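You operate a simulated robot arm through the tools that you are given. There is no shell and no other tool. Be economical: measure what you need, move in short steps, check, and stop when the job is done.

The job below is to be done with a simulated two-armed robot. You get a single attempt, and the scene is never put back.

## Task
Take the station board and leave it on the front bench top. Put the yellow pin tin from the near table top on the side bench top and the black pin tin on the parts stand top. Put the rest block on the side bench top away on the far table top. Fetch the spacer from the side bench top and set it on the tall shelving fourth shelf from the bottom. Take the blue wiper block from the side bench top and leave it on the deck under the near table. Do these in any order. Set down upright: station board, pin tin, wiper block.

The check looks at the end state, three seconds after you hand in, the way a careful person would. Anything else that was tipped, shoved, dropped, spilled or broken makes it a failure.

## Robot
Two 7-joint arms with two-finger parallel grippers on one trunk, on a base that drives. Base frame: it is fixed to the floor where the robot stands at the start and does not move with it; the origin is under the middle of the robot, x ahead of it, y to its left, z up. Units: mm, degrees, N and s.
The left shoulder is at the start at [20, 170, 1278], the right one opposite. With the tool pointing down near the work surface each hand reaches from about 100 to 660 mm from the robot's upright axis, wherever it stands, measured 20 degrees to its own side. Places, roughly: deck under the near table [1100, 300, 400]; far table top [9700, 400, 1000]; front bench top [-1500, 1100, 900]; parts stand top [1100, 4300, 900]; pin tin [500, 250, 1000]; rest block (9x6x5 cm) [-100, -2500, 900]; side bench top [-200, -2700, 900]; spacer [0, -2750, 1000]; station board [500, 0, 1000]; tall shelving fourth shelf [2000, -2800, 1300]; wiper block [-250, -2500, 1000]. Payload 3.8 kg a hand.
The TCP of each hand is the grasp point between the finger pads, 30 mm short of the fingertips. In the tool frame z runs along the fingers and y along their closing line. Largest opening 110 mm; finger width 20, thickness 10; the body of the gripper, 48 by 112 mm, starts 55 mm behind the TCP.
Orientation is told as [roll, pitch, yaw] about the base's x, y, z axes, in that order, counted from this pose: with the fingers straight down and closing along the base's y, the tool's x points along the base's -x, its y along +y and its z along -z.

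## Interface
- The arms move only by the tool step_arm. It takes "left_steps", "right_steps" or both (then of equal length, played together; a hand with none holds still); each is a list of rows, each a list of 7 numbers: the shift along the base's x, y, z in mm, then the turn, a rotation vector about the base's x, y, z in degrees, then the opening, from 0 (shut) to 1 (fully open). In form: [[tx, ty, tz, wx, wy, wz, grip], ...]. A call has 1 to 10 rows; each row is the pose to reach, as a shift and turn from the pose commanded when the call began. A row lasts 0.2 s, in which the tool goes at most 50 mm and 8.6 degrees; a call with a longer step from one row to the next is refused whole, and so is a gripper value outside its range. A pose out of reach is approached as far as the arm can. The call stops where the force on the tool passes 40 N (or 10 N more than at its start, if that is more) or the arm is blocked; 0.2 s more then pass. Each finger travels about 72 mm/s and halts on what it meets, pressing with about 24 N; the grip force reading is that of the motor and also rises with nothing between the fingers. The clock runs only during rows and for 0.2 s after the last one: add rows that repeat a pose to give the fingers time. It gives the time, the measured TCP pose, the force on the tool (base axes), the opening and the grip force at its end, in the units of the frame above (readings bear some noise), with the torque about the TCP (base axes, N m) and any sound that the robot's microphone picked up.
- Cameras (640 x 400 px; columns grow to the right, rows downward): "scene" is now at [106.5, 26.4, 1431.1]; the picture's right is [0.31, -0.95, 0.00], its down [-0.55, -0.18, -0.82] and it looks along [0.78, 0.25, -0.58] (base axes); focal length 258 px, centre (320, 200). "left" rides on the left gripper at [72, -17, -103] in its tool frame; the picture's right is [0.23, 0.97, 0.00], its down [-0.76, 0.18, -0.62] and it looks along [-0.61, 0.14, 0.78] (tool axes); focal length 222 px, centre (320, 200). "right" rides on the right gripper at [72, 17, -103] in its tool frame; the picture's right is [-0.23, 0.97, 0.00], its down [-0.76, -0.18, -0.62] and it looks along [-0.61, -0.14, 0.78] (tool axes); focal length 222 px, centre (320, 200). There is no depth. A picture from a camera that has moved, and an enlarged one, comes with that camera's place and axes in the base frame and with its lens.
- grab_frame(camera): a new picture of that camera. The clock stands still meanwhile.
- move_column(by): slides the trunk up (or, below 0, down) by that many mm; the arms and the scene camera ride with it, the base frame stays. It gives what a move gives, with no picture.
- steer(legs): drives the robot by 1 to 6 legs, each [ahead, turn to the left] in mm and degrees, along the robot's own axes; the way and the turn of a leg run together, so that a leg with both is an arc; at most 1500 mm and 180 degrees a leg. The arms and the cameras ride along, it lands a little off, and it stops where it bumps. It gives what a move gives.
- head_to(pan, tilt): turns the head with the scene camera to pan (to the left, within 80 degrees either way) and tilt (down, from -29 to 69), counted from straight ahead of the robot. It gives what a move gives.
- inspect(camera, box): a new picture of the part [left, top, right, bottom] of that camera's present view, enlarged. The clock stands still meanwhile.
- close_job(): hands the job in; it is judged then, once.

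Work in short steps. Places have to be worked out from the pictures, the camera data and where the tool is seen: move nearer, look again, correct. Check each grasp and each placing, and mend what went wrong. You have 186 turns and 174 pictures in all, those below and enlarged ones among them. Open the grippers and draw the arms clear of the work before you hand the job in, unless the task says otherwise; then end with one line.

The tools are called after "Request:" as a command line: name --argument value ..., lists and objects as JSON in quotes. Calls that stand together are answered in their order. step_arm: Moves the arms, as the interface text tells. Its arguments: {"type":"object","properties":{"left_steps":{"type":"array"},"right_steps":{"type":"array"}},"required":[]} The other tools are called the same way: move_column (by) slides the trunk up or down; steer (legs) drives the base; head_to (pan, tilt) turns the head that bears the scene camera; grab_frame (camera) takes a picture; inspect (camera, box) takes an enlarged picture of a part of a camera's view; close_job () hands the job in.

At the start:

```text
t: 0.0
left_ee_pos: [408.2, 313.1, 1226.8]
left_tool_rot: [0.1, 0.0, 0.0]
left_force: [0.5, 1.0, -0.2]
left_wrist_torque: [0.03, 0.0, 0.0]
left_width: 110.0
left_finger_force: 0.0
right_ee_pos: [397.4, -138.7, 1186.6]
right_tool_rot: [0.0, 0.0, 0.0]
right_force: [-0.5, -0.2, 0.0]
right_wrist_torque: [0.03, 0.03, -0.01]
right_width: 109.8
right_finger_force: 0.1
trunk travel left (down, up): [-375.0, 195.0]
robot x, y, heading: [-1.2, -1.4, 0.0]
head pan, tilt: [17.8, 35.1]
```

scene: 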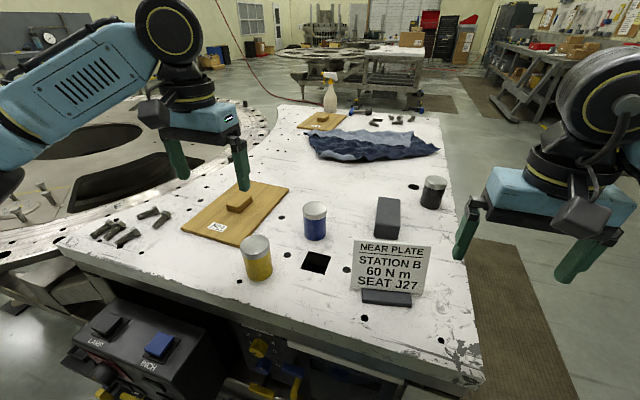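
right: 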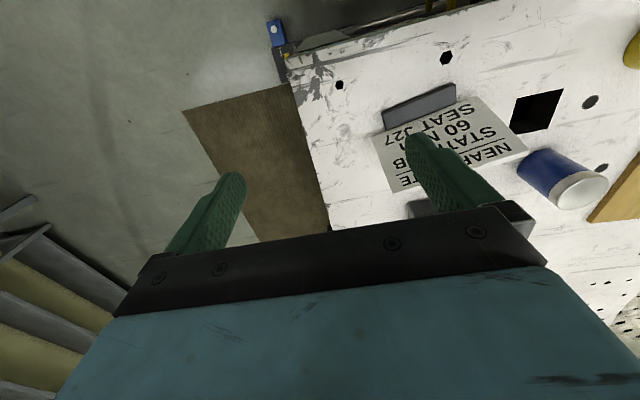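
left: 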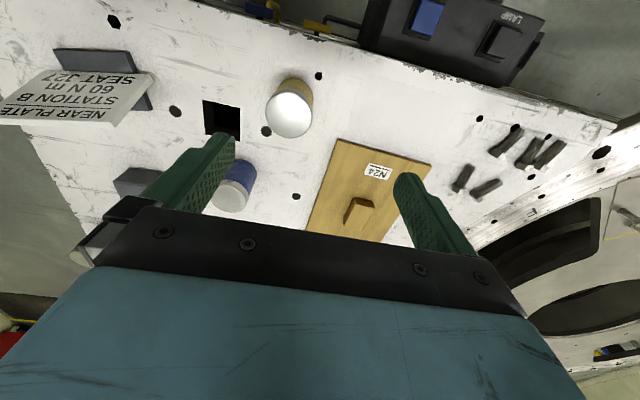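

The start pictures show the sign, the three tins and a hatch on the near table. I look around with the head to plan the routes.

Request:
head_to --pan -75 --tilt 20

Request:
grab_frame --camera "scene"

Request:
head_to --pan 75 --tilt 20

Request:
grab_frame --camera "scene"

Request:
head_to --pan 0 --tilt 60

Request:
grab_frame --camera "scene"

```text
t: 1.7
left_ee_pos: [408.7, 313.9, 1226.8]
left_tool_rot: [0.0, 0.0, 0.0]
left_force: [-0.3, -0.5, 0.2]
left_wrist_torque: [-0.04, 0.01, -0.02]
left_width: 110.0
left_finger_force: 0.0
right_ee_pos: [399.1, -138.7, 1187.1]
right_tool_rot: [0.0, 0.1, 0.0]
right_force: [0.3, 0.6, 0.2]
right_wrist_torque: [0.01, 0.03, 0.0]
right_width: 109.7
right_finger_force: 0.1
trunk travel left (down, up): [-375.0, 195.0]
robot x, y, heading: [-0.4, 1.5, 0.1]
head pan, tilt: [-75.0, 20.0]
```

```text
170 pictures are left
camera scene: at [46.9, -90.4, 1455.1], right [-0.97, -0.26, 0.0], down [-0.09, 0.33, -0.94], along [0.24, -0.91, -0.34], focal length 258 px, centre (320, 200)
```

scene: 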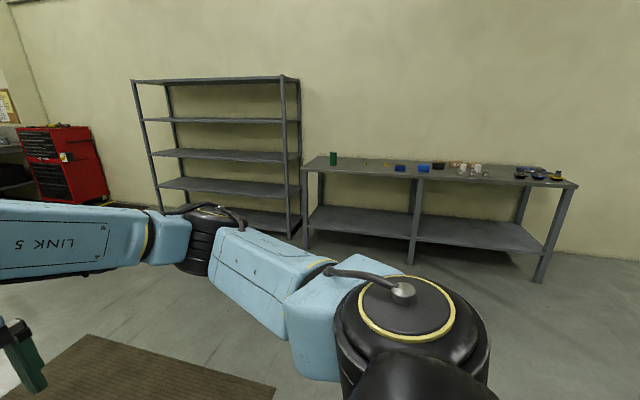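

```text
t: 4.0
left_ee_pos: [407.5, 314.7, 1226.7]
left_tool_rot: [0.0, 0.0, 0.1]
left_force: [-1.2, 0.2, -0.8]
left_wrist_torque: [0.01, 0.02, -0.02]
left_width: 110.4
left_finger_force: 0.0
right_ee_pos: [398.7, -138.2, 1186.2]
right_tool_rot: [0.0, 0.1, 0.1]
right_force: [-0.4, 0.3, -0.4]
right_wrist_torque: [-0.01, 0.04, 0.0]
right_width: 110.0
right_finger_force: 0.0
trunk travel left (down, up): [-375.0, 195.0]
robot x, y, heading: [-1.1, -2.4, -0.0]
head pan, tilt: [75.0, 20.0]
```

```text
169 pictures are left
camera scene: at [46.8, 89.4, 1455.1], right [0.97, -0.26, 0.0], down [-0.09, -0.33, -0.94], along [0.24, 0.91, -0.34], focal length 258 px, centre (320, 200)
```

scene: 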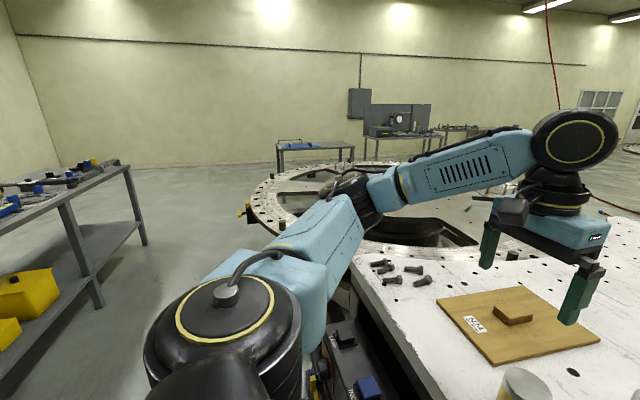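

```text
t: 5.5
left_ee_pos: [408.7, 314.6, 1226.9]
left_tool_rot: [0.0, 0.0, 0.0]
left_force: [-0.6, -0.4, 0.6]
left_wrist_torque: [-0.02, 0.02, 0.01]
left_width: 110.2
left_finger_force: 0.1
right_ee_pos: [398.9, -138.7, 1186.2]
right_tool_rot: [0.1, 0.0, 0.0]
right_force: [0.3, 0.7, 0.1]
right_wrist_torque: [-0.04, -0.01, 0.02]
right_width: 110.0
right_finger_force: 0.1
trunk travel left (down, up): [-375.0, 195.0]
robot x, y, heading: [3.5, 2.9, -0.0]
head pan, tilt: [0.0, 60.0]
```

```text
168 pictures are left
camera scene: at [89.4, -0.4, 1397.0], right [0.0, -1.0, 0.0], down [-0.87, 0.0, -0.5], along [0.5, 0.0, -0.87], focal length 258 px, centre (320, 200)
```

scene: 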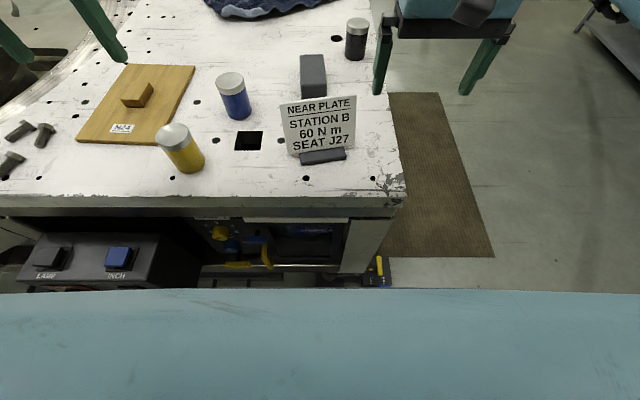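

The yellow tin lid triangulates to about [436, 276, 1038], with the table top near z 947. I enlarge the sign in both cameras to plan its grasp.

Request:
inspect --camera "scene" --box '[220, 0, 420, 200]'

Request:
inspect --camera "right" --box '[340, 40, 640, 240]'

```text
2.00 times, centred on (320, 100) of scene
camera zoom: at [89.4, -0.4, 1397.0], right [0.0, -1.0, 0.0], down [-0.87, 0.0, -0.5], along [0.5, 0.0, -0.87], focal length 516 px, centre (320, 400)
```

zoom: 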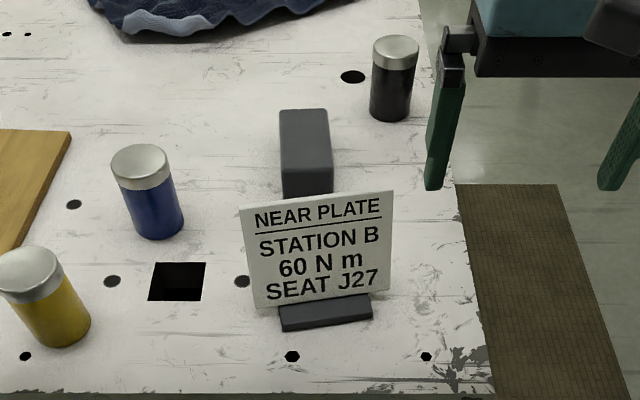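

```text
2.00 times, centred on (490, 140) of right
camera zoom: at [325.6, -121.6, 1290.0], right [0.23, 0.97, 0.0], down [0.76, -0.18, 0.62], along [0.61, -0.14, -0.78], focal length 444 px, centre (-20, 320)
```

zoom: 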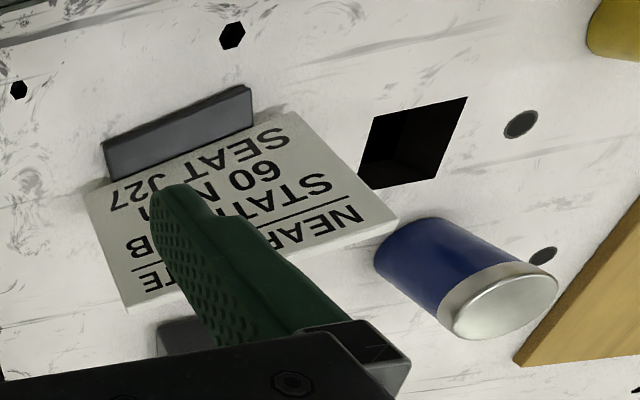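

The sign's plate runs from about [482, 74, 1069] to [513, -70, 1069], leaning back roughly 14° and yawed about -12°. I turn the right hand -78° and move it above the plate.

Request:
step_arm --right_steps '[[11.5, 14.5, 0, 0, 0, -7.8, 0.9], [23, 29, 0, 0, 0, -15.6, 0.8], [34.5, 43.5, 0, 0, 0, -23.4, 0.7], [46, 58, 0, 0, 0, -31.2, 0.6], [57.5, 72, 0, 0, 0, -39, 0.5], [69, 86.5, 0, 0, 0, -46.8, 0.5], [80.5, 101, 0, 0, 0, -54.6, 0.5], [92, 115.5, 0, 0, 0, -62.4, 0.5], [103.5, 130, 0, 0, 0, -70.2, 0.5], [115.5, 144.5, 0, 0, 0, -78, 0.5]]'

Request:
step_arm --right_steps '[[0, 0, -20, -1.5, 7.1, 0, 0.5], [0, 0, -40, -3.0, 14.2, 0, 0.5]]'

Request:
grab_frame --camera "scene"

Request:
grab_frame --camera "right"

```text
t: 7.7
left_ee_pos: [408.6, 314.4, 1225.9]
left_tool_rot: [0.0, 0.0, 0.1]
left_force: [-0.5, 0.1, -0.2]
left_wrist_torque: [-0.03, 0.02, 0.01]
left_width: 110.1
left_finger_force: 0.0
right_ee_pos: [514.0, 9.4, 1186.7]
right_tool_rot: [0.0, 0.0, -78.1]
right_force: [-0.2, -0.7, -0.5]
right_wrist_torque: [-0.06, -0.04, 0.0]
right_width: 54.9
right_finger_force: 0.1
trunk travel left (down, up): [-375.0, 195.0]
robot x, y, heading: [-1.2, 1.2, -0.0]
head pan, tilt: [0.0, 60.0]
```

```text
t: 8.3
left_ee_pos: [407.5, 313.9, 1226.0]
left_tool_rot: [0.0, 0.0, 0.0]
left_force: [0.6, 0.3, -0.3]
left_wrist_torque: [0.03, 0.01, -0.01]
left_width: 109.9
left_finger_force: 0.0
right_ee_pos: [514.1, 7.4, 1146.2]
right_tool_rot: [-14.6, 0.1, -78.1]
right_force: [-0.2, -0.4, 0.4]
right_wrist_torque: [-0.01, 0.01, 0.02]
right_width: 54.9
right_finger_force: 0.1
trunk travel left (down, up): [-375.0, 195.0]
robot x, y, heading: [2.3, -0.5, -0.1]
head pan, tilt: [0.0, 60.0]
```

```text
165 pictures are left
camera scene: at [89.4, 0.0, 1397.0], right [0.0, -1.0, 0.0], down [-0.87, 0.0, -0.5], along [0.5, 0.0, -0.87], focal length 258 px, centre (320, 200)
```

scene: 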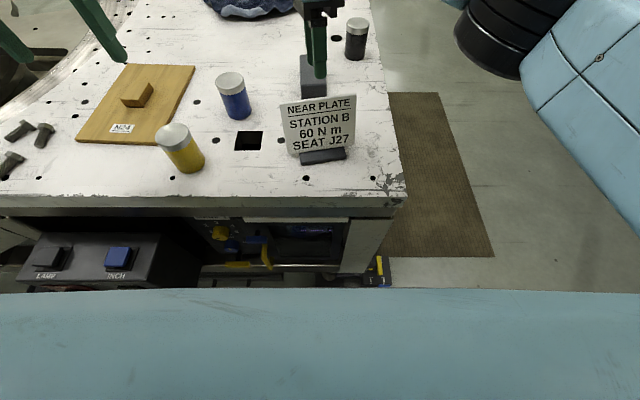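

```text
164 pictures are left
camera right: at [540.2, 86.9, 1242.8], right [0.97, -0.03, -0.25], down [0.14, -0.75, 0.65], along [-0.2, -0.66, -0.72], focal length 222 px, centre (320, 200)
```

right: 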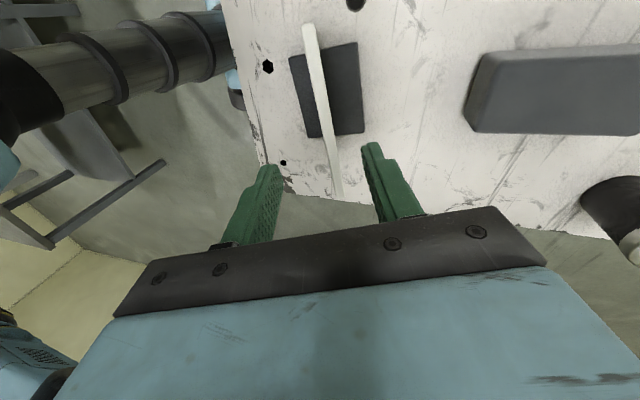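

The plate sits edge-on between the fingers. I go down along its plane.

Request:
step_arm --right_steps '[[-8, -1.5, -34, 0, 0, 0, 0.5], [-16, -3.3, -68, 0, 0, 0, 0.5], [-23, -5, -101, 0, 0, 0, 0.5], [-23, -5, -101, 0, 0, 0, 0.5]]'

Request:
grab_frame --camera "scene"

Request:
grab_frame --camera "right"

```text
t: 9.3
left_ee_pos: [407.8, 314.2, 1226.1]
left_tool_rot: [0.0, 0.0, 0.0]
left_force: [-0.5, 0.4, 0.3]
left_wrist_torque: [0.01, -0.01, -0.01]
left_width: 109.9
left_finger_force: 0.0
right_ee_pos: [492.0, 2.5, 1044.4]
right_tool_rot: [-14.6, 0.0, -78.1]
right_force: [-0.1, 0.2, -1.1]
right_wrist_torque: [0.02, 0.03, 0.02]
right_width: 54.8
right_finger_force: 0.0
trunk travel left (down, up): [-375.0, 195.0]
robot x, y, heading: [0.1, -0.4, 0.0]
head pan, tilt: [0.0, 60.0]
```

```text
163 pictures are left
camera scene: at [89.2, -0.4, 1397.0], right [0.0, -1.0, 0.0], down [-0.87, 0.0, -0.5], along [0.5, 0.0, -0.87], focal length 258 px, centre (320, 200)
```

scene: 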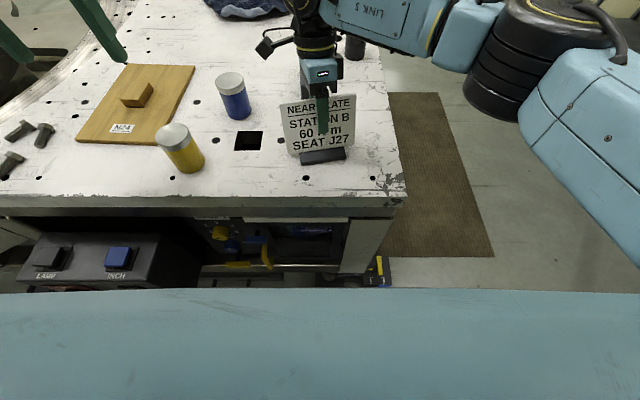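

```text
162 pictures are left
camera right: at [517.7, 81.5, 1140.6], right [0.97, -0.03, -0.24], down [0.14, -0.75, 0.65], along [-0.2, -0.66, -0.72], focal length 222 px, centre (320, 200)
```

right: 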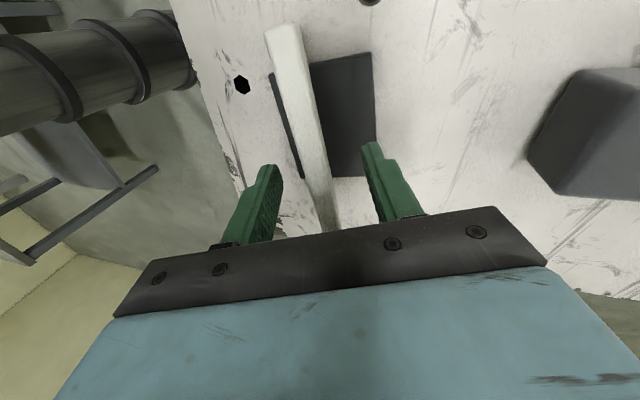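

Plate is between the fingers and roughly centred; I close on it with enough rows for the fingers to meet.

Request:
step_arm --right_steps '[[0, 0, 0, 0, 0, 0, 0.3], [0, 0, 0, 0, 0, 0, 0.15], [0, 0, 0, 0, 0, 0, 0.0], [0, 0, 0, 0, 0, 0, 0.0], [0, 0, 0, 0, 0, 0, 0.0]]'

Request:
step_arm --right_steps '[[0, 0, 10, 0, 0, 0, 0.0], [0, 0, 40, 0, 0, 0, 0.0], [0, 0, 80, 0, 0, 0, 0.0], [0, 0, 120, 0, 0, 0, 0.0]]'

Request:
grab_frame --camera "scene"

Request:
grab_frame --camera "right"

```text
t: 10.5
left_ee_pos: [406.4, 314.3, 1226.5]
left_tool_rot: [0.1, 0.0, 0.1]
left_force: [-1.3, -0.4, 0.2]
left_wrist_torque: [0.0, 0.02, 0.0]
left_width: 109.8
left_finger_force: 0.0
right_ee_pos: [490.1, 1.7, 1045.2]
right_tool_rot: [-14.5, 0.0, -78.0]
right_force: [-2.3, -1.5, 17.8]
right_wrist_torque: [-0.47, 1.15, -0.08]
right_width: 10.5
right_finger_force: 24.0
trunk travel left (down, up): [-375.0, 195.0]
robot x, y, heading: [-1.1, 1.5, -0.3]
head pan, tilt: [0.0, 60.0]
```

```text
t: 11.5
left_ee_pos: [408.1, 314.7, 1227.2]
left_tool_rot: [0.0, 0.0, 0.0]
left_force: [-0.2, -0.5, 1.4]
left_wrist_torque: [0.01, -0.02, -0.01]
left_width: 110.2
left_finger_force: 0.0
right_ee_pos: [489.4, 0.5, 1164.4]
right_tool_rot: [-14.5, 0.0, -78.0]
right_force: [-0.4, -0.3, -1.1]
right_wrist_torque: [-0.02, -0.01, 0.02]
right_width: 10.2
right_finger_force: 24.1
trunk travel left (down, up): [-375.0, 195.0]
robot x, y, heading: [-0.7, -6.1, -0.3]
head pan, tilt: [0.0, 60.0]
```

```text
161 pictures are left
camera scene: at [88.8, -0.3, 1397.0], right [0.0, -1.0, 0.0], down [-0.87, 0.0, -0.5], along [0.5, 0.0, -0.87], focal length 258 px, centre (320, 200)
```

scene: 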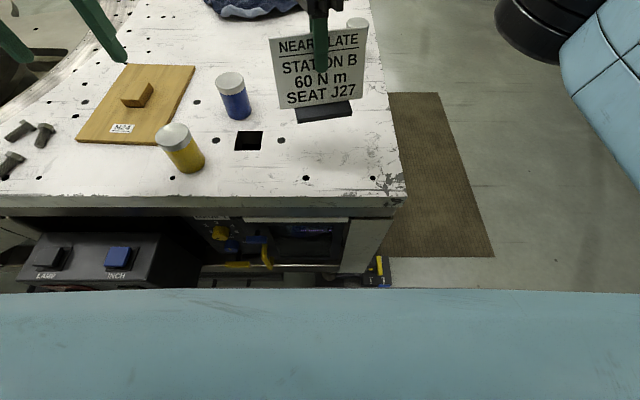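

```text
160 pictures are left
camera right: at [515.8, 80.8, 1261.3], right [0.97, -0.03, -0.24], down [0.14, -0.75, 0.65], along [-0.2, -0.66, -0.72], focal length 222 px, centre (320, 200)
```

right: 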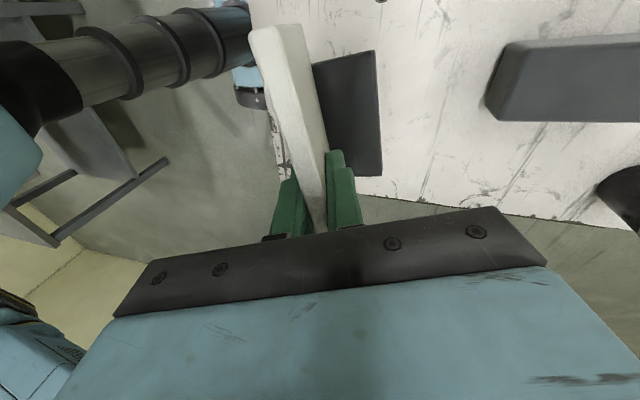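

Sign held (10 mm grip, lifted clear). Now the left hand goes above the yellow tin at about [436, 276], while the right hand draws the sign in and away to the right.

Request:
step_arm --left_steps '[[7, -10, -30, 0, 0, 0, 1.0], [14, -20, -60, 0, 0, 0, 1.0], [21, -30, -90, 0, 0, 0, 1.0], [28, -38, -115, 0, 0, 0, 1.0]]' --right_steps '[[-20, -40, 10, 0, 0, 0, 0.0], [-40, -80, 20, 0, 0, 0, 0.0], [-60, -120, 30, 0, 0, 0, 0.0], [-80, -160, 40, 0, 0, 0, 0.0]]'

Request:
grab_frame --camera "scene"

Request:
grab_frame --camera "left"

```text
t: 12.5
left_ee_pos: [436.5, 274.9, 1111.5]
left_tool_rot: [0.0, 0.0, 0.1]
left_force: [-0.7, -0.4, 0.5]
left_wrist_torque: [-0.01, -0.02, 0.0]
left_width: 110.0
left_finger_force: 0.0
right_ee_pos: [408.4, -160.8, 1206.2]
right_tool_rot: [-14.5, 0.1, -78.0]
right_force: [-0.5, 0.1, -2.0]
right_wrist_torque: [-0.01, 0.05, -0.01]
right_width: 9.9
right_finger_force: 23.8
trunk travel left (down, up): [-375.0, 195.0]
robot x, y, heading: [0.1, 1.0, -0.0]
head pan, tilt: [0.0, 60.0]
```

```text
159 pictures are left
camera scene: at [88.9, -1.8, 1397.0], right [0.0, -1.0, 0.0], down [-0.87, 0.0, -0.5], along [0.5, 0.0, -0.87], focal length 258 px, centre (320, 200)
```

scene: 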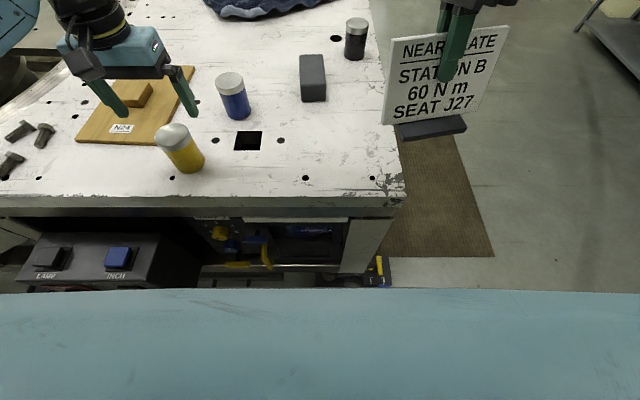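

```text
158 pictures are left
camera left: at [364.5, 257.9, 1216.2], right [-0.23, 0.97, 0.0], down [0.76, 0.18, 0.62], along [0.61, 0.14, -0.78], focal length 222 px, centre (320, 200)
```

left: 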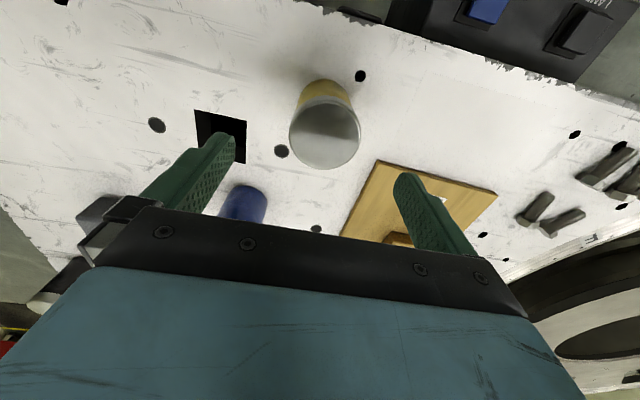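

The left view puts the lid at [435, 278], right under the tool. I descend and close.

Request:
step_arm --left_steps '[[-0.5, 1, -37, 0, 0, 0, 1.0], [-1, 2, -74, 0, 0, 0, 1.0], [-1, 3, -111, 0, 0, 0, 1.0], [-1, 3, -111, 0, 0, 0, 0.8], [-1, 3, -111, 0, 0, 0, 0.6], [-1, 3, -111, 0, 0, 0, 0.45], [-1, 3, -111, 0, 0, 0, 0.3], [-1, 3, -111, 0, 0, 0, 0.3], [-1, 3, -111, 0, 0, 0, 0.3]]'

Request:
grab_frame --camera "left"

```text
t: 14.5
left_ee_pos: [437.1, 277.5, 1000.0]
left_tool_rot: [0.0, 0.2, 0.0]
left_force: [0.3, -0.7, 0.0]
left_wrist_torque: [-0.03, -0.02, -0.01]
left_width: 61.0
left_finger_force: 23.9
right_ee_pos: [410.2, -159.0, 1205.5]
right_tool_rot: [-14.5, 0.0, -78.0]
right_force: [0.1, -0.5, -2.3]
right_wrist_torque: [0.03, -0.06, 0.0]
right_width: 9.7
right_finger_force: 24.1
trunk travel left (down, up): [-375.0, 195.0]
robot x, y, heading: [-1.0, 1.2, 0.0]
head pan, tilt: [0.0, 60.0]
```

```text
157 pictures are left
camera left: at [363.9, 261.6, 1104.5], right [-0.23, 0.97, 0.0], down [0.76, 0.18, 0.62], along [0.61, 0.14, -0.78], focal length 222 px, centre (320, 200)
```

left: 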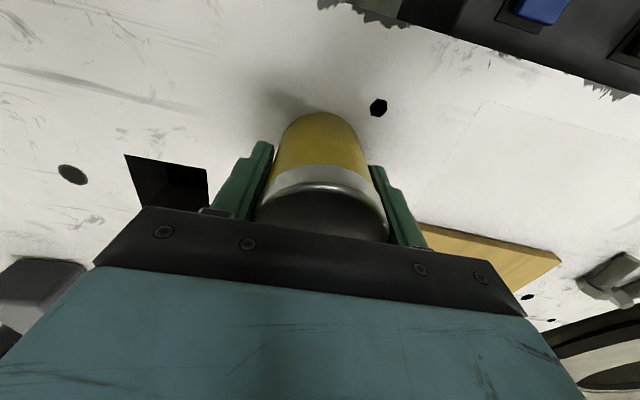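

The tin is gripped at 61 mm. I lift it and draw it in for driving.

Request:
step_arm --left_steps '[[0, 0, 20, 0, 0, 0, 0.3], [0, 0, 60, 0, 0, 0, 0.3], [0, 0, 100, 0, 0, 0, 0.3], [0, 0, 140, 0, 0, 0, 0.3], [-20, 0, 180, 0, 0, 0, 0.3], [-50, 0, 200, 0, 0, 0, 0.3]]'

Request:
head_to --pan 80 --tilt 35

Request:
grab_frame --camera "scene"

Request:
grab_frame --camera "left"

```text
t: 15.9
left_ee_pos: [384.0, 279.1, 1199.6]
left_tool_rot: [0.0, 0.0, 0.0]
left_force: [-0.5, 0.5, -3.1]
left_wrist_torque: [-0.04, -0.03, 0.01]
left_width: 61.0
left_finger_force: 24.3
right_ee_pos: [409.2, -159.5, 1204.9]
right_tool_rot: [-14.5, 0.0, -77.9]
right_force: [0.7, 0.2, -1.5]
right_wrist_torque: [0.0, -0.05, 0.02]
right_width: 9.6
right_finger_force: 24.5
trunk travel left (down, up): [-375.0, 195.0]
robot x, y, heading: [-0.5, -0.2, 0.1]
head pan, tilt: [0.0, 60.0]
```

```text
t: 17.4
left_ee_pos: [384.3, 278.4, 1199.2]
left_tool_rot: [0.0, 0.0, 0.0]
left_force: [-0.7, 0.4, -3.6]
left_wrist_torque: [-0.04, 0.01, 0.0]
left_width: 61.1
left_finger_force: 23.6
right_ee_pos: [410.6, -159.4, 1205.2]
right_tool_rot: [-14.5, 0.0, -78.0]
right_force: [-0.5, 0.0, -3.0]
right_wrist_torque: [-0.01, -0.01, -0.03]
right_width: 9.7
right_finger_force: 23.7
trunk travel left (down, up): [-375.0, 195.0]
robot x, y, heading: [-0.1, -0.0, -0.1]
head pan, tilt: [80.0, 35.0]
```

```text
156 pictures are left
camera scene: at [38.4, 86.3, 1431.2], right [0.98, -0.17, 0.0], down [-0.1, -0.56, -0.82], along [0.14, 0.81, -0.57], focal length 258 px, centre (320, 200)
```

scene: 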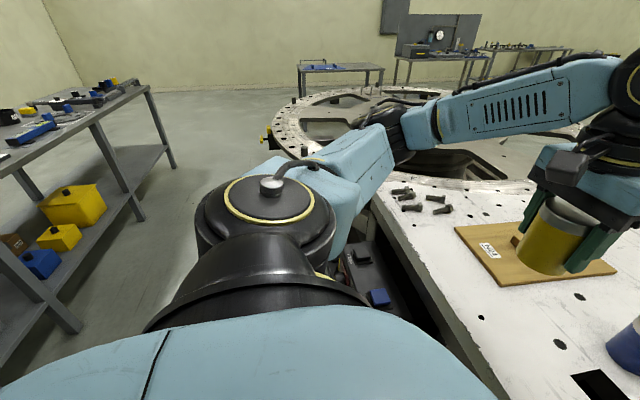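

```text
155 pictures are left
camera left: at [312.9, 262.5, 1304.7], right [-0.23, 0.97, 0.0], down [0.76, 0.18, 0.62], along [0.61, 0.14, -0.78], focal length 222 px, centre (320, 200)
```

left: 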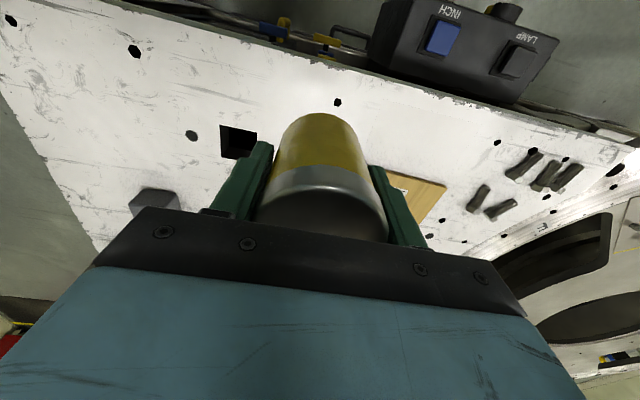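

Front bench edge is near x -1190 and looks clear to approach. I back off, turn, and drive to about [-650, 900] facing the bench.

Request:
steer --legs '[[-500, 0], [0, 90], [900, 0], [0, 90], [150, 0]]'

Request:
head_to --pan 0 --tilt 40

Request:
grab_frame --camera "scene"

```text
t: 33.3
left_ee_pos: [-1035.6, 626.4, 1200.5]
left_tool_rot: [0.0, 0.1, 179.5]
left_force: [-0.3, -0.3, -3.7]
left_wrist_torque: [-0.02, 0.0, 0.02]
left_width: 61.1
left_finger_force: 24.4
right_ee_pos: [-1060.3, 1064.5, 1205.5]
right_tool_rot: [-14.6, -0.1, 101.6]
right_force: [-0.1, -0.6, -2.7]
right_wrist_torque: [0.0, -0.01, 0.01]
right_width: 9.7
right_finger_force: 24.2
trunk travel left (down, up): [-375.0, 195.0]
robot x, y, heading: [-647.4, 906.1, 179.8]
head pan, tilt: [80.0, 35.0]
```

```text
t: 34.9
left_ee_pos: [-1036.1, 626.5, 1200.2]
left_tool_rot: [0.0, 0.1, 179.6]
left_force: [0.1, -0.4, -3.6]
left_wrist_torque: [0.04, -0.03, 0.02]
left_width: 60.9
left_finger_force: 24.2
right_ee_pos: [-1057.8, 1064.7, 1205.8]
right_tool_rot: [-14.6, 0.0, 101.5]
right_force: [-0.5, 0.3, -2.0]
right_wrist_torque: [0.0, 0.04, 0.01]
right_width: 9.8
right_finger_force: 24.0
trunk travel left (down, up): [-375.0, 195.0]
robot x, y, heading: [-645.5, 902.7, 179.8]
head pan, tilt: [0.0, 40.0]
```

```text
154 pictures are left
camera scene: at [-754.5, 903.3, 1423.7], right [0.01, 1.0, 0.0], down [0.64, 0.0, -0.77], along [-0.77, 0.0, -0.64], focal length 258 px, centre (320, 200)
```

scene: 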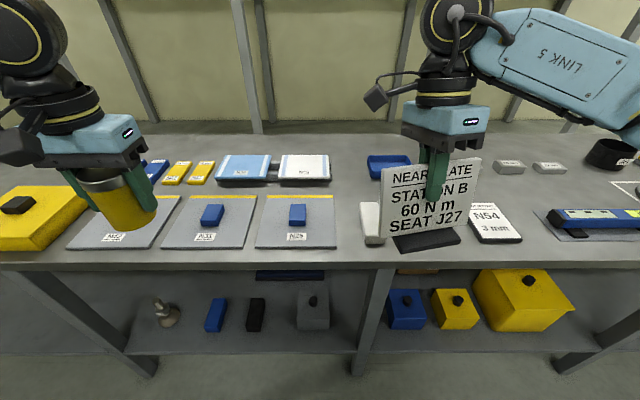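

The bench top is cluttered; the sign hides part of it. I move the right hand aside to see free room and measure the height with both cameras.

Request:
step_arm --right_steps '[[0, 45, 15, 0, 0, 0, 0], [0, 90, 30, 0, 0, 0, 0], [0, 135, 45, 0, 0, 0, 0], [10, 180, 60, 0, 0, 0, 0], [20, 220, 70, 0, 0, 0, 0]]'

Request:
grab_frame --camera "scene"

Request:
grab_frame --camera "right"

Request:
grab_frame --camera "left"

```text
t: 36.1
left_ee_pos: [-1035.5, 627.5, 1200.6]
left_tool_rot: [0.0, 0.0, 179.6]
left_force: [0.7, 0.5, -4.1]
left_wrist_torque: [-0.05, -0.02, -0.03]
left_width: 60.9
left_finger_force: 24.4
right_ee_pos: [-1037.2, 1286.2, 1275.0]
right_tool_rot: [-14.5, 0.1, 101.7]
right_force: [0.5, -0.6, -2.1]
right_wrist_torque: [0.01, 0.05, -0.02]
right_width: 9.6
right_finger_force: 24.1
trunk travel left (down, up): [-375.0, 195.0]
robot x, y, heading: [-651.2, 900.1, 179.5]
head pan, tilt: [0.0, 40.0]
```

```text
153 pictures are left
camera scene: at [-753.8, 904.2, 1423.8], right [0.01, 1.0, 0.0], down [0.64, 0.0, -0.77], along [-0.77, 0.0, -0.64], focal length 258 px, centre (320, 200)
```

scene: 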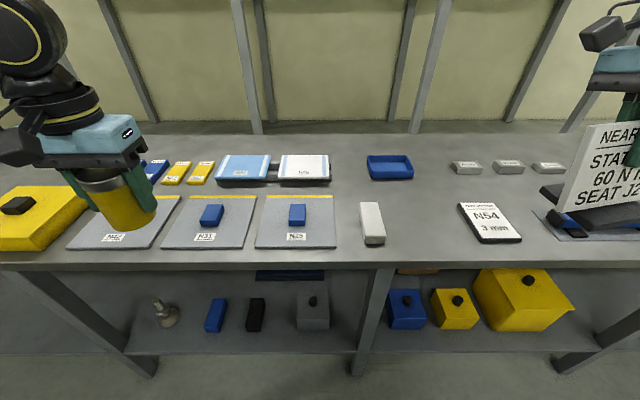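

```text
152 pictures are left
camera right: at [-1064.5, 1206.1, 1372.0], right [-0.97, 0.03, -0.24], down [-0.14, 0.75, 0.65], along [0.2, 0.66, -0.72], focal length 222 px, centre (320, 200)
```

right: 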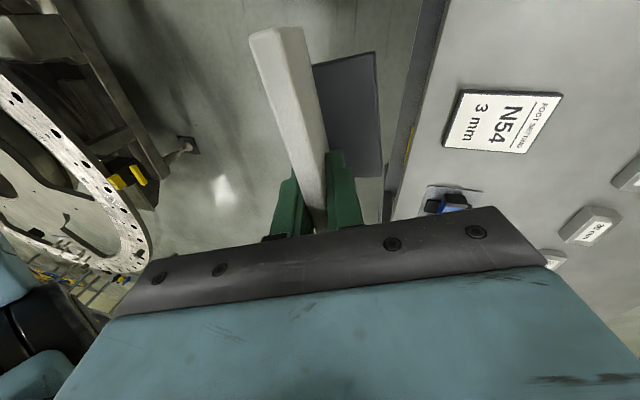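

```text
151 pictures are left
camera left: at [-962.7, 644.1, 1305.2], right [0.22, -0.98, 0.0], down [-0.76, -0.17, 0.62], along [-0.61, -0.14, -0.78], focal length 222 px, centre (320, 200)
```

left: 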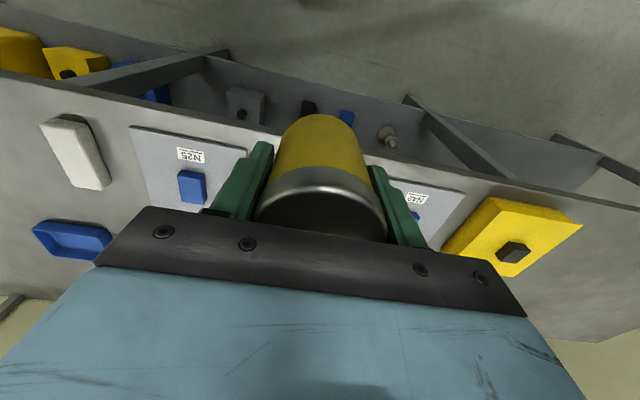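

Bench top works out near z 912, with a free patch between the white block and N54 around [-1245, 1198]. I drive 50 mm closer and bring the sign over that patch.

Request:
steer --legs '[[50, 0]]'

Request:
step_arm --right_steps '[[-38, -22, -30, 0, 0, 0, 0], [-76, -44, -65, 0, 0, 0, 0], [-115, -66, -110, 0, 0, 0, 0], [-153, -88, -145, 0, 0, 0, 0], [-153, -88, -185, 0, 0, 0, 0]]'

Request:
grab_frame --camera "scene"

Request:
grab_frame --camera "right"

```text
t: 37.0
left_ee_pos: [-1088.0, 626.0, 1199.9]
left_tool_rot: [0.0, 0.1, 179.7]
left_force: [-0.6, 0.0, -3.5]
left_wrist_torque: [0.0, -0.05, 0.01]
left_width: 61.2
left_finger_force: 23.5
right_ee_pos: [-1091.0, 1285.8, 1275.2]
right_tool_rot: [-14.5, 0.0, 101.7]
right_force: [0.8, -1.0, -0.2]
right_wrist_torque: [0.02, 0.0, 0.02]
right_width: 9.8
right_finger_force: 24.0
trunk travel left (down, up): [-375.0, 195.0]
robot x, y, heading: [-701.3, 902.3, 179.6]
head pan, tilt: [0.0, 40.0]
```

```text
refused: row 1 steps farther than a row can; nothing moved
```

```text
150 pictures are left
camera scene: at [-806.3, 903.9, 1423.6], right [0.01, 1.0, 0.0], down [0.64, 0.0, -0.77], along [-0.77, 0.01, -0.64], focal length 258 px, centre (320, 200)
```

scene: 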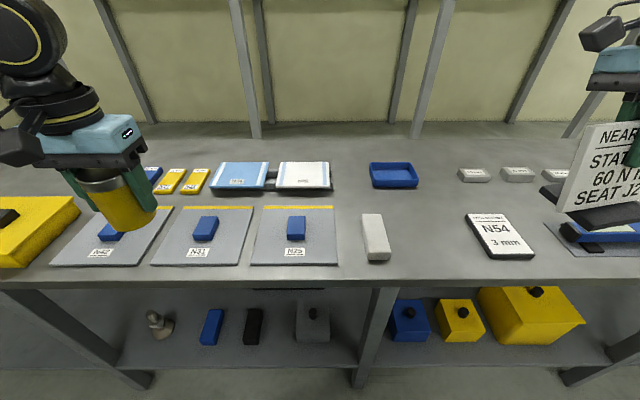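

```text
149 pictures are left
camera right: at [-1117.0, 1205.3, 1371.5], right [-0.97, 0.03, -0.25], down [-0.14, 0.75, 0.65], along [0.21, 0.66, -0.72], focal length 222 px, centre (320, 200)
```

right: 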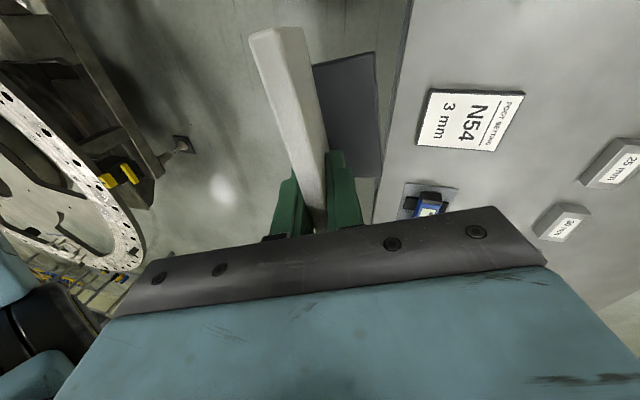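

The rows were too long; I split them.

Request:
step_arm --right_steps '[[-25, -18, -28, 0, 0, 0, 0], [-50, -36, -58, 0, 0, 0, 0], [-75, -54, -88, 0, 0, 0, 0], [-100, -70, -118, 0, 0, 0, 0], [-125, -80, -148, 0, 0, 0, 0], [-150, -88, -178, 0, 0, 0, 0], [-150, -88, -195, 0, 0, 0, 0]]'

Request:
grab_frame --camera "scene"

Request:
grab_frame --camera "right"

```text
t: 38.6
left_ee_pos: [-1085.6, 627.8, 1199.5]
left_tool_rot: [0.0, 0.0, 179.7]
left_force: [0.0, 0.0, -4.4]
left_wrist_torque: [0.01, 0.01, -0.01]
left_width: 60.9
left_finger_force: 24.3
right_ee_pos: [-1238.2, 1198.4, 1080.8]
right_tool_rot: [-14.5, 0.0, 101.6]
right_force: [-0.2, -0.8, -2.5]
right_wrist_torque: [-0.01, 0.03, -0.02]
right_width: 9.8
right_finger_force: 24.4
trunk travel left (down, up): [-375.0, 195.0]
robot x, y, heading: [-698.4, 905.0, 179.6]
head pan, tilt: [0.0, 40.0]
```

```text
148 pictures are left
camera scene: at [-804.2, 904.4, 1423.7], right [0.01, 1.0, 0.0], down [0.64, 0.0, -0.77], along [-0.77, 0.0, -0.64], focal length 258 px, centre (320, 200)
```

scene: 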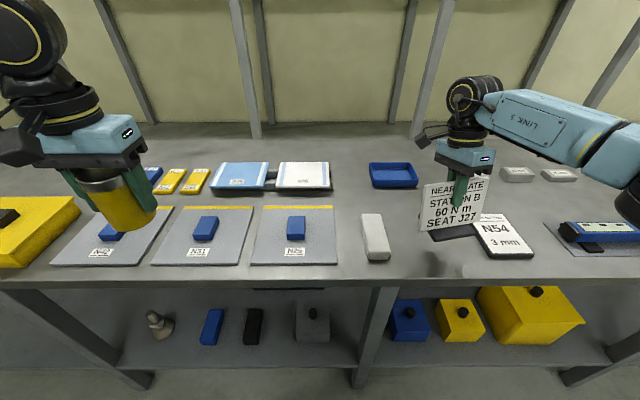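

```text
147 pictures are left
camera right: at [-1265.3, 1118.1, 1176.3], right [-0.97, 0.03, -0.24], down [-0.14, 0.75, 0.65], along [0.2, 0.66, -0.72], focal length 222 px, centre (320, 200)
```

right: 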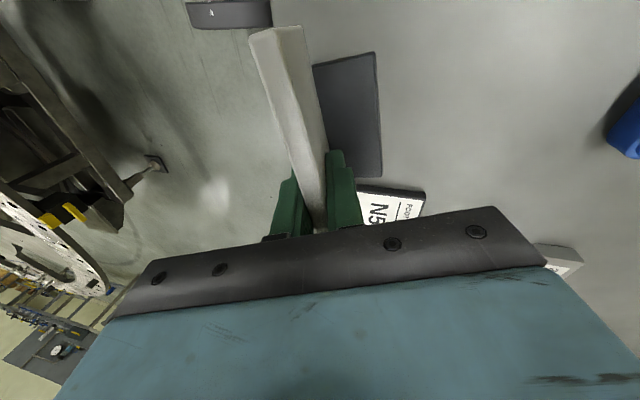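

The sign hangs over the free patch with margins on both sides. I lower it in small steps until it touches.

Request:
step_arm --right_steps '[[0, 0, -20, 0, 0, 0, 0], [0, 0, -40, 0, 0, 0, 0], [0, 0, -55, 0, 0, 0, 0], [0, 0, -60, 0, 0, 0, 0], [0, 0, -64, 0, 0, 0, 0], [0, 0, -64, 0, 0, 0, 0]]'

Request:
inspect --camera "scene" --box '[360, 130, 560, 290]'

```text
t: 40.0
left_ee_pos: [-1086.7, 628.1, 1201.6]
left_tool_rot: [0.0, 0.1, 179.6]
left_force: [-0.3, -0.1, -3.9]
left_wrist_torque: [-0.01, -0.02, -0.01]
left_width: 60.8
left_finger_force: 24.4
right_ee_pos: [-1238.7, 1197.4, 1016.5]
right_tool_rot: [-14.5, 0.0, 101.6]
right_force: [0.7, -0.2, -1.8]
right_wrist_torque: [0.0, 0.02, -0.02]
right_width: 9.6
right_finger_force: 23.6
trunk travel left (down, up): [-375.0, 195.0]
robot x, y, heading: [-697.5, 906.7, 179.7]
head pan, tilt: [0.0, 40.0]
```

```text
2.50 times, centred on (460, 210) of scene
camera zoom: at [-804.6, 903.8, 1423.7], right [0.01, 1.0, 0.0], down [0.64, 0.0, -0.77], along [-0.77, 0.01, -0.64], focal length 645 px, centre (-30, 175)
```

zoom: 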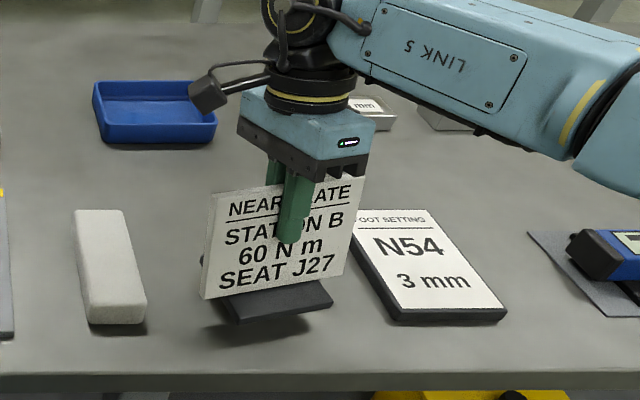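

About 10–15 mm of gap is still visible under the base. I keep lowering gently.

Request:
step_arm --right_steps '[[0, 0, -4, 0, 0, 0, 0], [0, 0, -8, 0, 0, 0, 0], [0, 0, -8, 0, 0, 0, 0]]'

Request:
step_arm --right_steps '[[0, 0, -3, 0, 0, 0, 0], [0, 0, -6, 0, 0, 0, 0], [0, 0, -6, 0, 0, 0, 0]]'

Request:
inspect --camera "scene" --box '[360, 130, 560, 290]'

```text
t: 40.8
left_ee_pos: [-1086.0, 626.4, 1199.5]
left_tool_rot: [0.0, 0.2, 179.7]
left_force: [-0.2, 0.5, -4.5]
left_wrist_torque: [-0.01, -0.02, 0.0]
left_width: 61.1
left_finger_force: 23.9
right_ee_pos: [-1239.6, 1196.3, 1008.1]
right_tool_rot: [-14.5, 0.0, 101.6]
right_force: [0.4, -0.1, -2.6]
right_wrist_torque: [0.01, 0.05, -0.03]
right_width: 9.8
right_finger_force: 24.3
trunk travel left (down, up): [-375.0, 195.0]
robot x, y, heading: [-697.6, 904.4, 179.6]
head pan, tilt: [0.0, 40.0]
```

```text
t: 41.6
left_ee_pos: [-1086.5, 626.7, 1199.3]
left_tool_rot: [-0.1, 0.0, 179.7]
left_force: [-0.1, 0.6, -4.1]
left_wrist_torque: [0.0, -0.02, -0.03]
left_width: 61.0
left_finger_force: 23.5
right_ee_pos: [-1238.0, 1196.8, 1002.5]
right_tool_rot: [-14.6, 0.0, 101.5]
right_force: [0.1, -0.8, -2.4]
right_wrist_torque: [0.0, 0.0, -0.04]
right_width: 10.1
right_finger_force: 23.7
trunk travel left (down, up): [-375.0, 195.0]
robot x, y, heading: [-699.7, 904.8, 179.7]
head pan, tilt: [0.0, 40.0]
```

```text
2.50 times, centred on (460, 210) of scene
camera zoom: at [-804.7, 903.8, 1423.7], right [0.01, 1.0, 0.0], down [0.64, 0.0, -0.77], along [-0.77, 0.01, -0.64], focal length 645 px, centre (-30, 175)
```

zoom: 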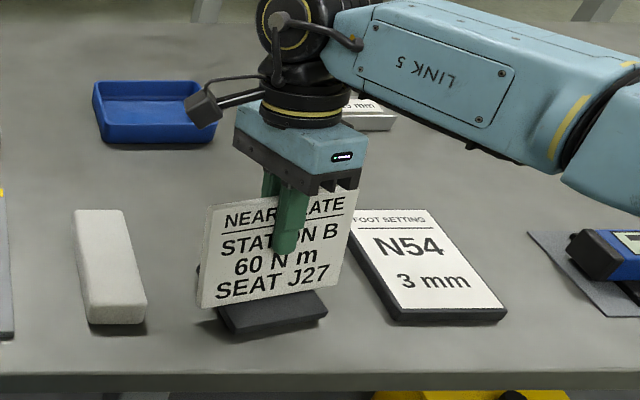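

A few millimetres left; I continue until a force shows.

Request:
step_arm --right_steps '[[0, 0, -2, 0, 0, 0, 0], [0, 0, -4, 0, 0, 0, 0], [0, 0, -4, 0, 0, 0, 0]]'

Request:
step_arm --right_steps '[[0, 0, -2, 0, 0, 0, 0], [0, 0, -4, 0, 0, 0, 0], [0, 0, -4, 0, 0, 0, 0]]'

```text
t: 42.4
left_ee_pos: [-1085.6, 626.4, 1199.2]
left_tool_rot: [-0.1, 0.0, 179.5]
left_force: [0.1, 0.6, -3.5]
left_wrist_torque: [-0.01, -0.01, 0.0]
left_width: 60.9
left_finger_force: 23.9
right_ee_pos: [-1238.4, 1196.8, 998.5]
right_tool_rot: [-14.5, 0.1, 101.6]
right_force: [0.0, 0.7, -3.2]
right_wrist_torque: [-0.01, 0.03, -0.01]
right_width: 9.7
right_finger_force: 24.0
trunk travel left (down, up): [-375.0, 195.0]
robot x, y, heading: [-697.6, 904.5, 179.8]
head pan, tilt: [0.0, 40.0]
```

```text
t: 43.2
left_ee_pos: [-1086.5, 627.2, 1200.3]
left_tool_rot: [0.0, 0.0, 179.5]
left_force: [0.2, 0.5, -4.1]
left_wrist_torque: [0.02, -0.03, -0.01]
left_width: 60.7
left_finger_force: 24.4
right_ee_pos: [-1238.0, 1196.0, 995.3]
right_tool_rot: [-14.4, -0.1, 101.6]
right_force: [-2.3, 1.5, 13.0]
right_wrist_torque: [-0.09, -0.57, 0.01]
right_width: 9.9
right_finger_force: 24.4
trunk travel left (down, up): [-375.0, 195.0]
robot x, y, heading: [-696.9, 902.4, 179.7]
head pan, tilt: [0.0, 40.0]
```

Contact at TCP z 995. I open partly and withdraw along the plate plane.

Request:
step_arm --right_steps '[[0, 0, 0, 0, 0, 0, 0.15], [0, 0, 0, 0, 0, 0, 0.35], [0, 0, 0, 0, 0, 0, 0.45], [0, 0, 0, 0, 0, 0, 0.45], [-8, -1.7, 33, 0, 0, 0, 0.45], [-16, -3.4, 66, 0, 0, 0, 0.45], [-24, -5, 99, 0, 0, 0, 0.45], [-24, -5, 140, 0, 0, 0, 0.45]]'

Request:
grab_frame --camera "scene"

Request:
grab_frame --camera "right"

```text
t: 45.0
left_ee_pos: [-1086.2, 627.4, 1201.6]
left_tool_rot: [-0.1, 0.0, 179.8]
left_force: [-0.1, -0.1, -3.7]
left_wrist_torque: [0.02, 0.01, 0.01]
left_width: 61.2
left_finger_force: 24.2
right_ee_pos: [-1262.3, 1190.2, 1136.4]
right_tool_rot: [-14.5, 0.0, 101.7]
right_force: [0.1, 0.8, 0.7]
right_wrist_torque: [0.01, 0.0, 0.01]
right_width: 49.3
right_finger_force: 0.0
trunk travel left (down, up): [-375.0, 195.0]
robot x, y, heading: [-696.6, 903.7, 179.5]
head pan, tilt: [0.0, 40.0]
```

```text
144 pictures are left
camera scene: at [-803.9, 903.5, 1423.8], right [0.01, 1.0, 0.0], down [0.64, 0.0, -0.77], along [-0.77, 0.01, -0.64], focal length 258 px, centre (320, 200)
```

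scene: 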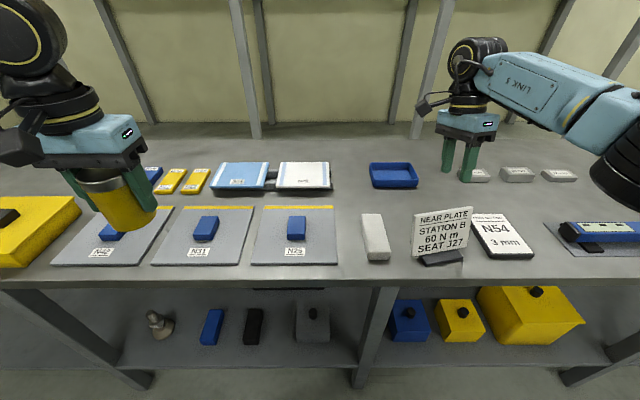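

```text
143 pictures are left
camera right: at [-1289.2, 1112.1, 1231.6], right [-0.97, 0.03, -0.24], down [-0.14, 0.75, 0.65], along [0.2, 0.66, -0.72], focal length 222 px, centre (320, 200)
```

right: 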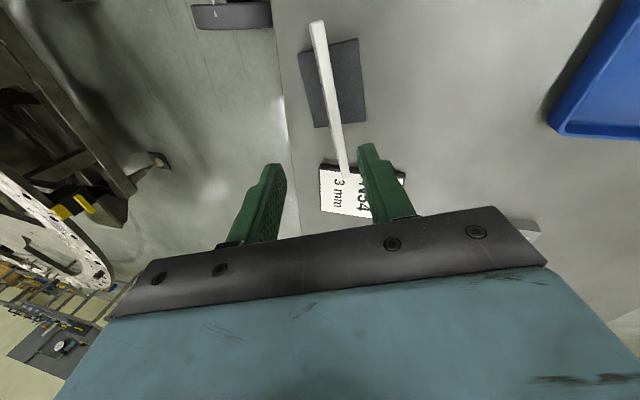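

The station board stands free on the front bench. I retract the right hand, then drive to the side bench with the yellow tin.

Request:
step_arm --right_steps '[[15, 10, 40, 0, 0, 0, 0.6], [50, 20, 70, 0, 0, 0, 0.8], [95, 30, 85, 3.0, 0, 0, 1.0], [140, 30, 90, 3.0, 0, 0, 1.0], [180, 30, 90, 3.0, 0, 0, 1.0]]'

Request:
steer --legs '[[-150, 0], [0, 98.9], [1500, 0], [1134, 0], [0, -8.7]]'

Request:
head_to --pan 0 --tilt 30

Request:
grab_frame --camera "scene"

```text
t: 46.2
left_ee_pos: [-1085.1, 627.3, 1200.0]
left_tool_rot: [0.0, 0.0, 179.6]
left_force: [-0.3, -0.3, -3.0]
left_wrist_torque: [-0.01, -0.02, 0.0]
left_width: 61.1
left_finger_force: 23.8
right_ee_pos: [-1081.4, 1222.3, 1225.7]
right_tool_rot: [-15.1, -2.9, 101.6]
right_force: [0.4, -0.2, 0.3]
right_wrist_torque: [-0.03, 0.0, 0.05]
right_width: 109.9
right_finger_force: 0.0
trunk travel left (down, up): [-375.0, 195.0]
robot x, y, heading: [-700.1, 904.9, 179.6]
head pan, tilt: [0.0, 40.0]
```

```text
t: 64.8
left_ee_pos: [172.4, -2065.2, 1199.7]
left_tool_rot: [-0.1, 0.2, -88.9]
left_force: [-0.7, -0.8, -4.0]
left_wrist_torque: [0.0, 0.01, 0.0]
left_width: 61.1
left_finger_force: 24.0
right_ee_pos: [-422.0, -2076.9, 1224.7]
right_tool_rot: [-15.2, -2.9, -167.0]
right_force: [-0.4, 0.1, 0.2]
right_wrist_torque: [-0.03, -0.01, 0.01]
right_width: 110.2
right_finger_force: 0.0
trunk travel left (down, up): [-375.0, 195.0]
robot x, y, heading: [-108.5, -1689.7, -88.8]
head pan, tilt: [0.0, 40.0]
```

```text
t: 65.5
left_ee_pos: [174.1, -2065.6, 1198.8]
left_tool_rot: [0.0, 0.1, -89.1]
left_force: [0.2, -0.3, -3.6]
left_wrist_torque: [0.02, -0.01, -0.01]
left_width: 61.0
left_finger_force: 24.4
right_ee_pos: [-422.1, -2076.5, 1223.9]
right_tool_rot: [-15.0, -2.9, -167.0]
right_force: [-0.3, 0.6, 0.1]
right_wrist_torque: [0.01, 0.0, 0.02]
right_width: 110.2
right_finger_force: 0.1
trunk travel left (down, up): [-375.0, 195.0]
robot x, y, heading: [-111.2, -1687.9, -89.2]
head pan, tilt: [0.0, 30.0]
```

```text
142 pictures are left
camera scene: at [-108.2, -1798.1, 1439.0], right [-1.0, -0.02, 0.0], down [-0.01, 0.5, -0.87], along [0.01, -0.87, -0.5], focal length 258 px, centre (320, 200)
```

scene: 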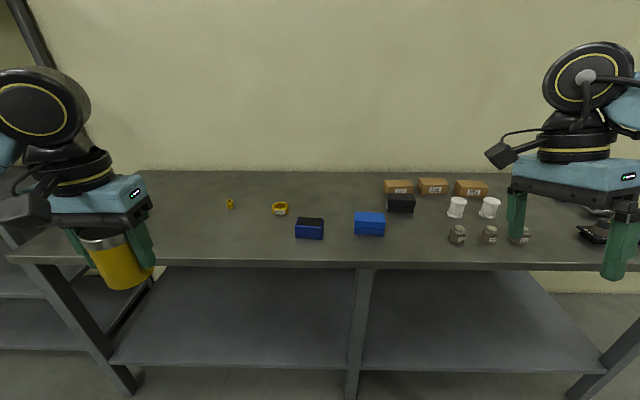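

I zoom into the objects on the bench to tell spacer, wiper block and rest block apart.

Request:
inspect --camera "scene" --box '[210, 160, 370, 260]'

Request:
inspect --camera "scene" --box '[340, 160, 540, 260]'

```text
4.00 times, centred on (290, 210) of scene
camera zoom: at [-108.2, -1798.1, 1439.0], right [-1.0, -0.02, 0.0], down [-0.01, 0.5, -0.87], along [0.01, -0.87, -0.5], focal length 1032 px, centre (440, 160)
```

zoom: 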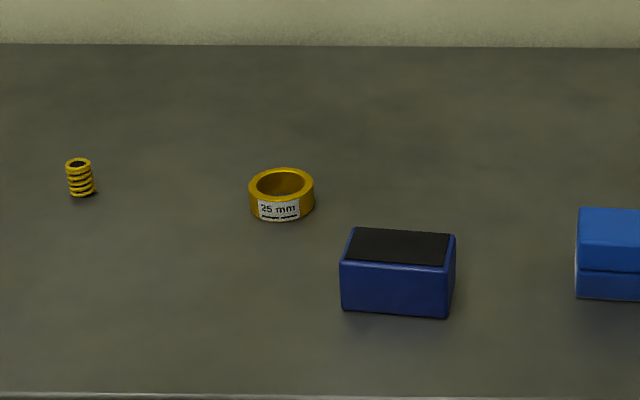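

```text
3.20 times, centred on (440, 210) of scene
camera zoom: at [-108.2, -1798.1, 1439.0], right [-1.0, -0.02, 0.0], down [-0.01, 0.5, -0.87], along [0.01, -0.87, -0.5], focal length 825 px, centre (-64, 168)
```

zoom: 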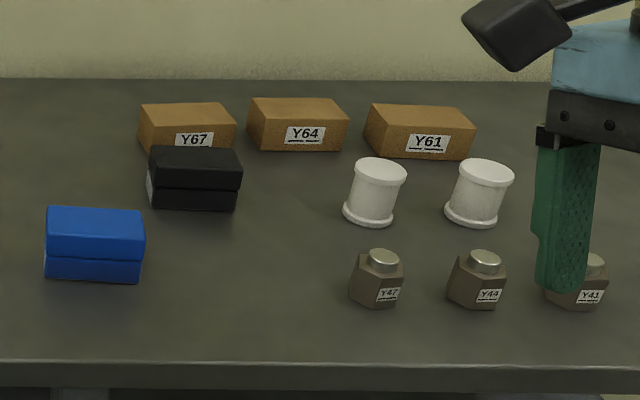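

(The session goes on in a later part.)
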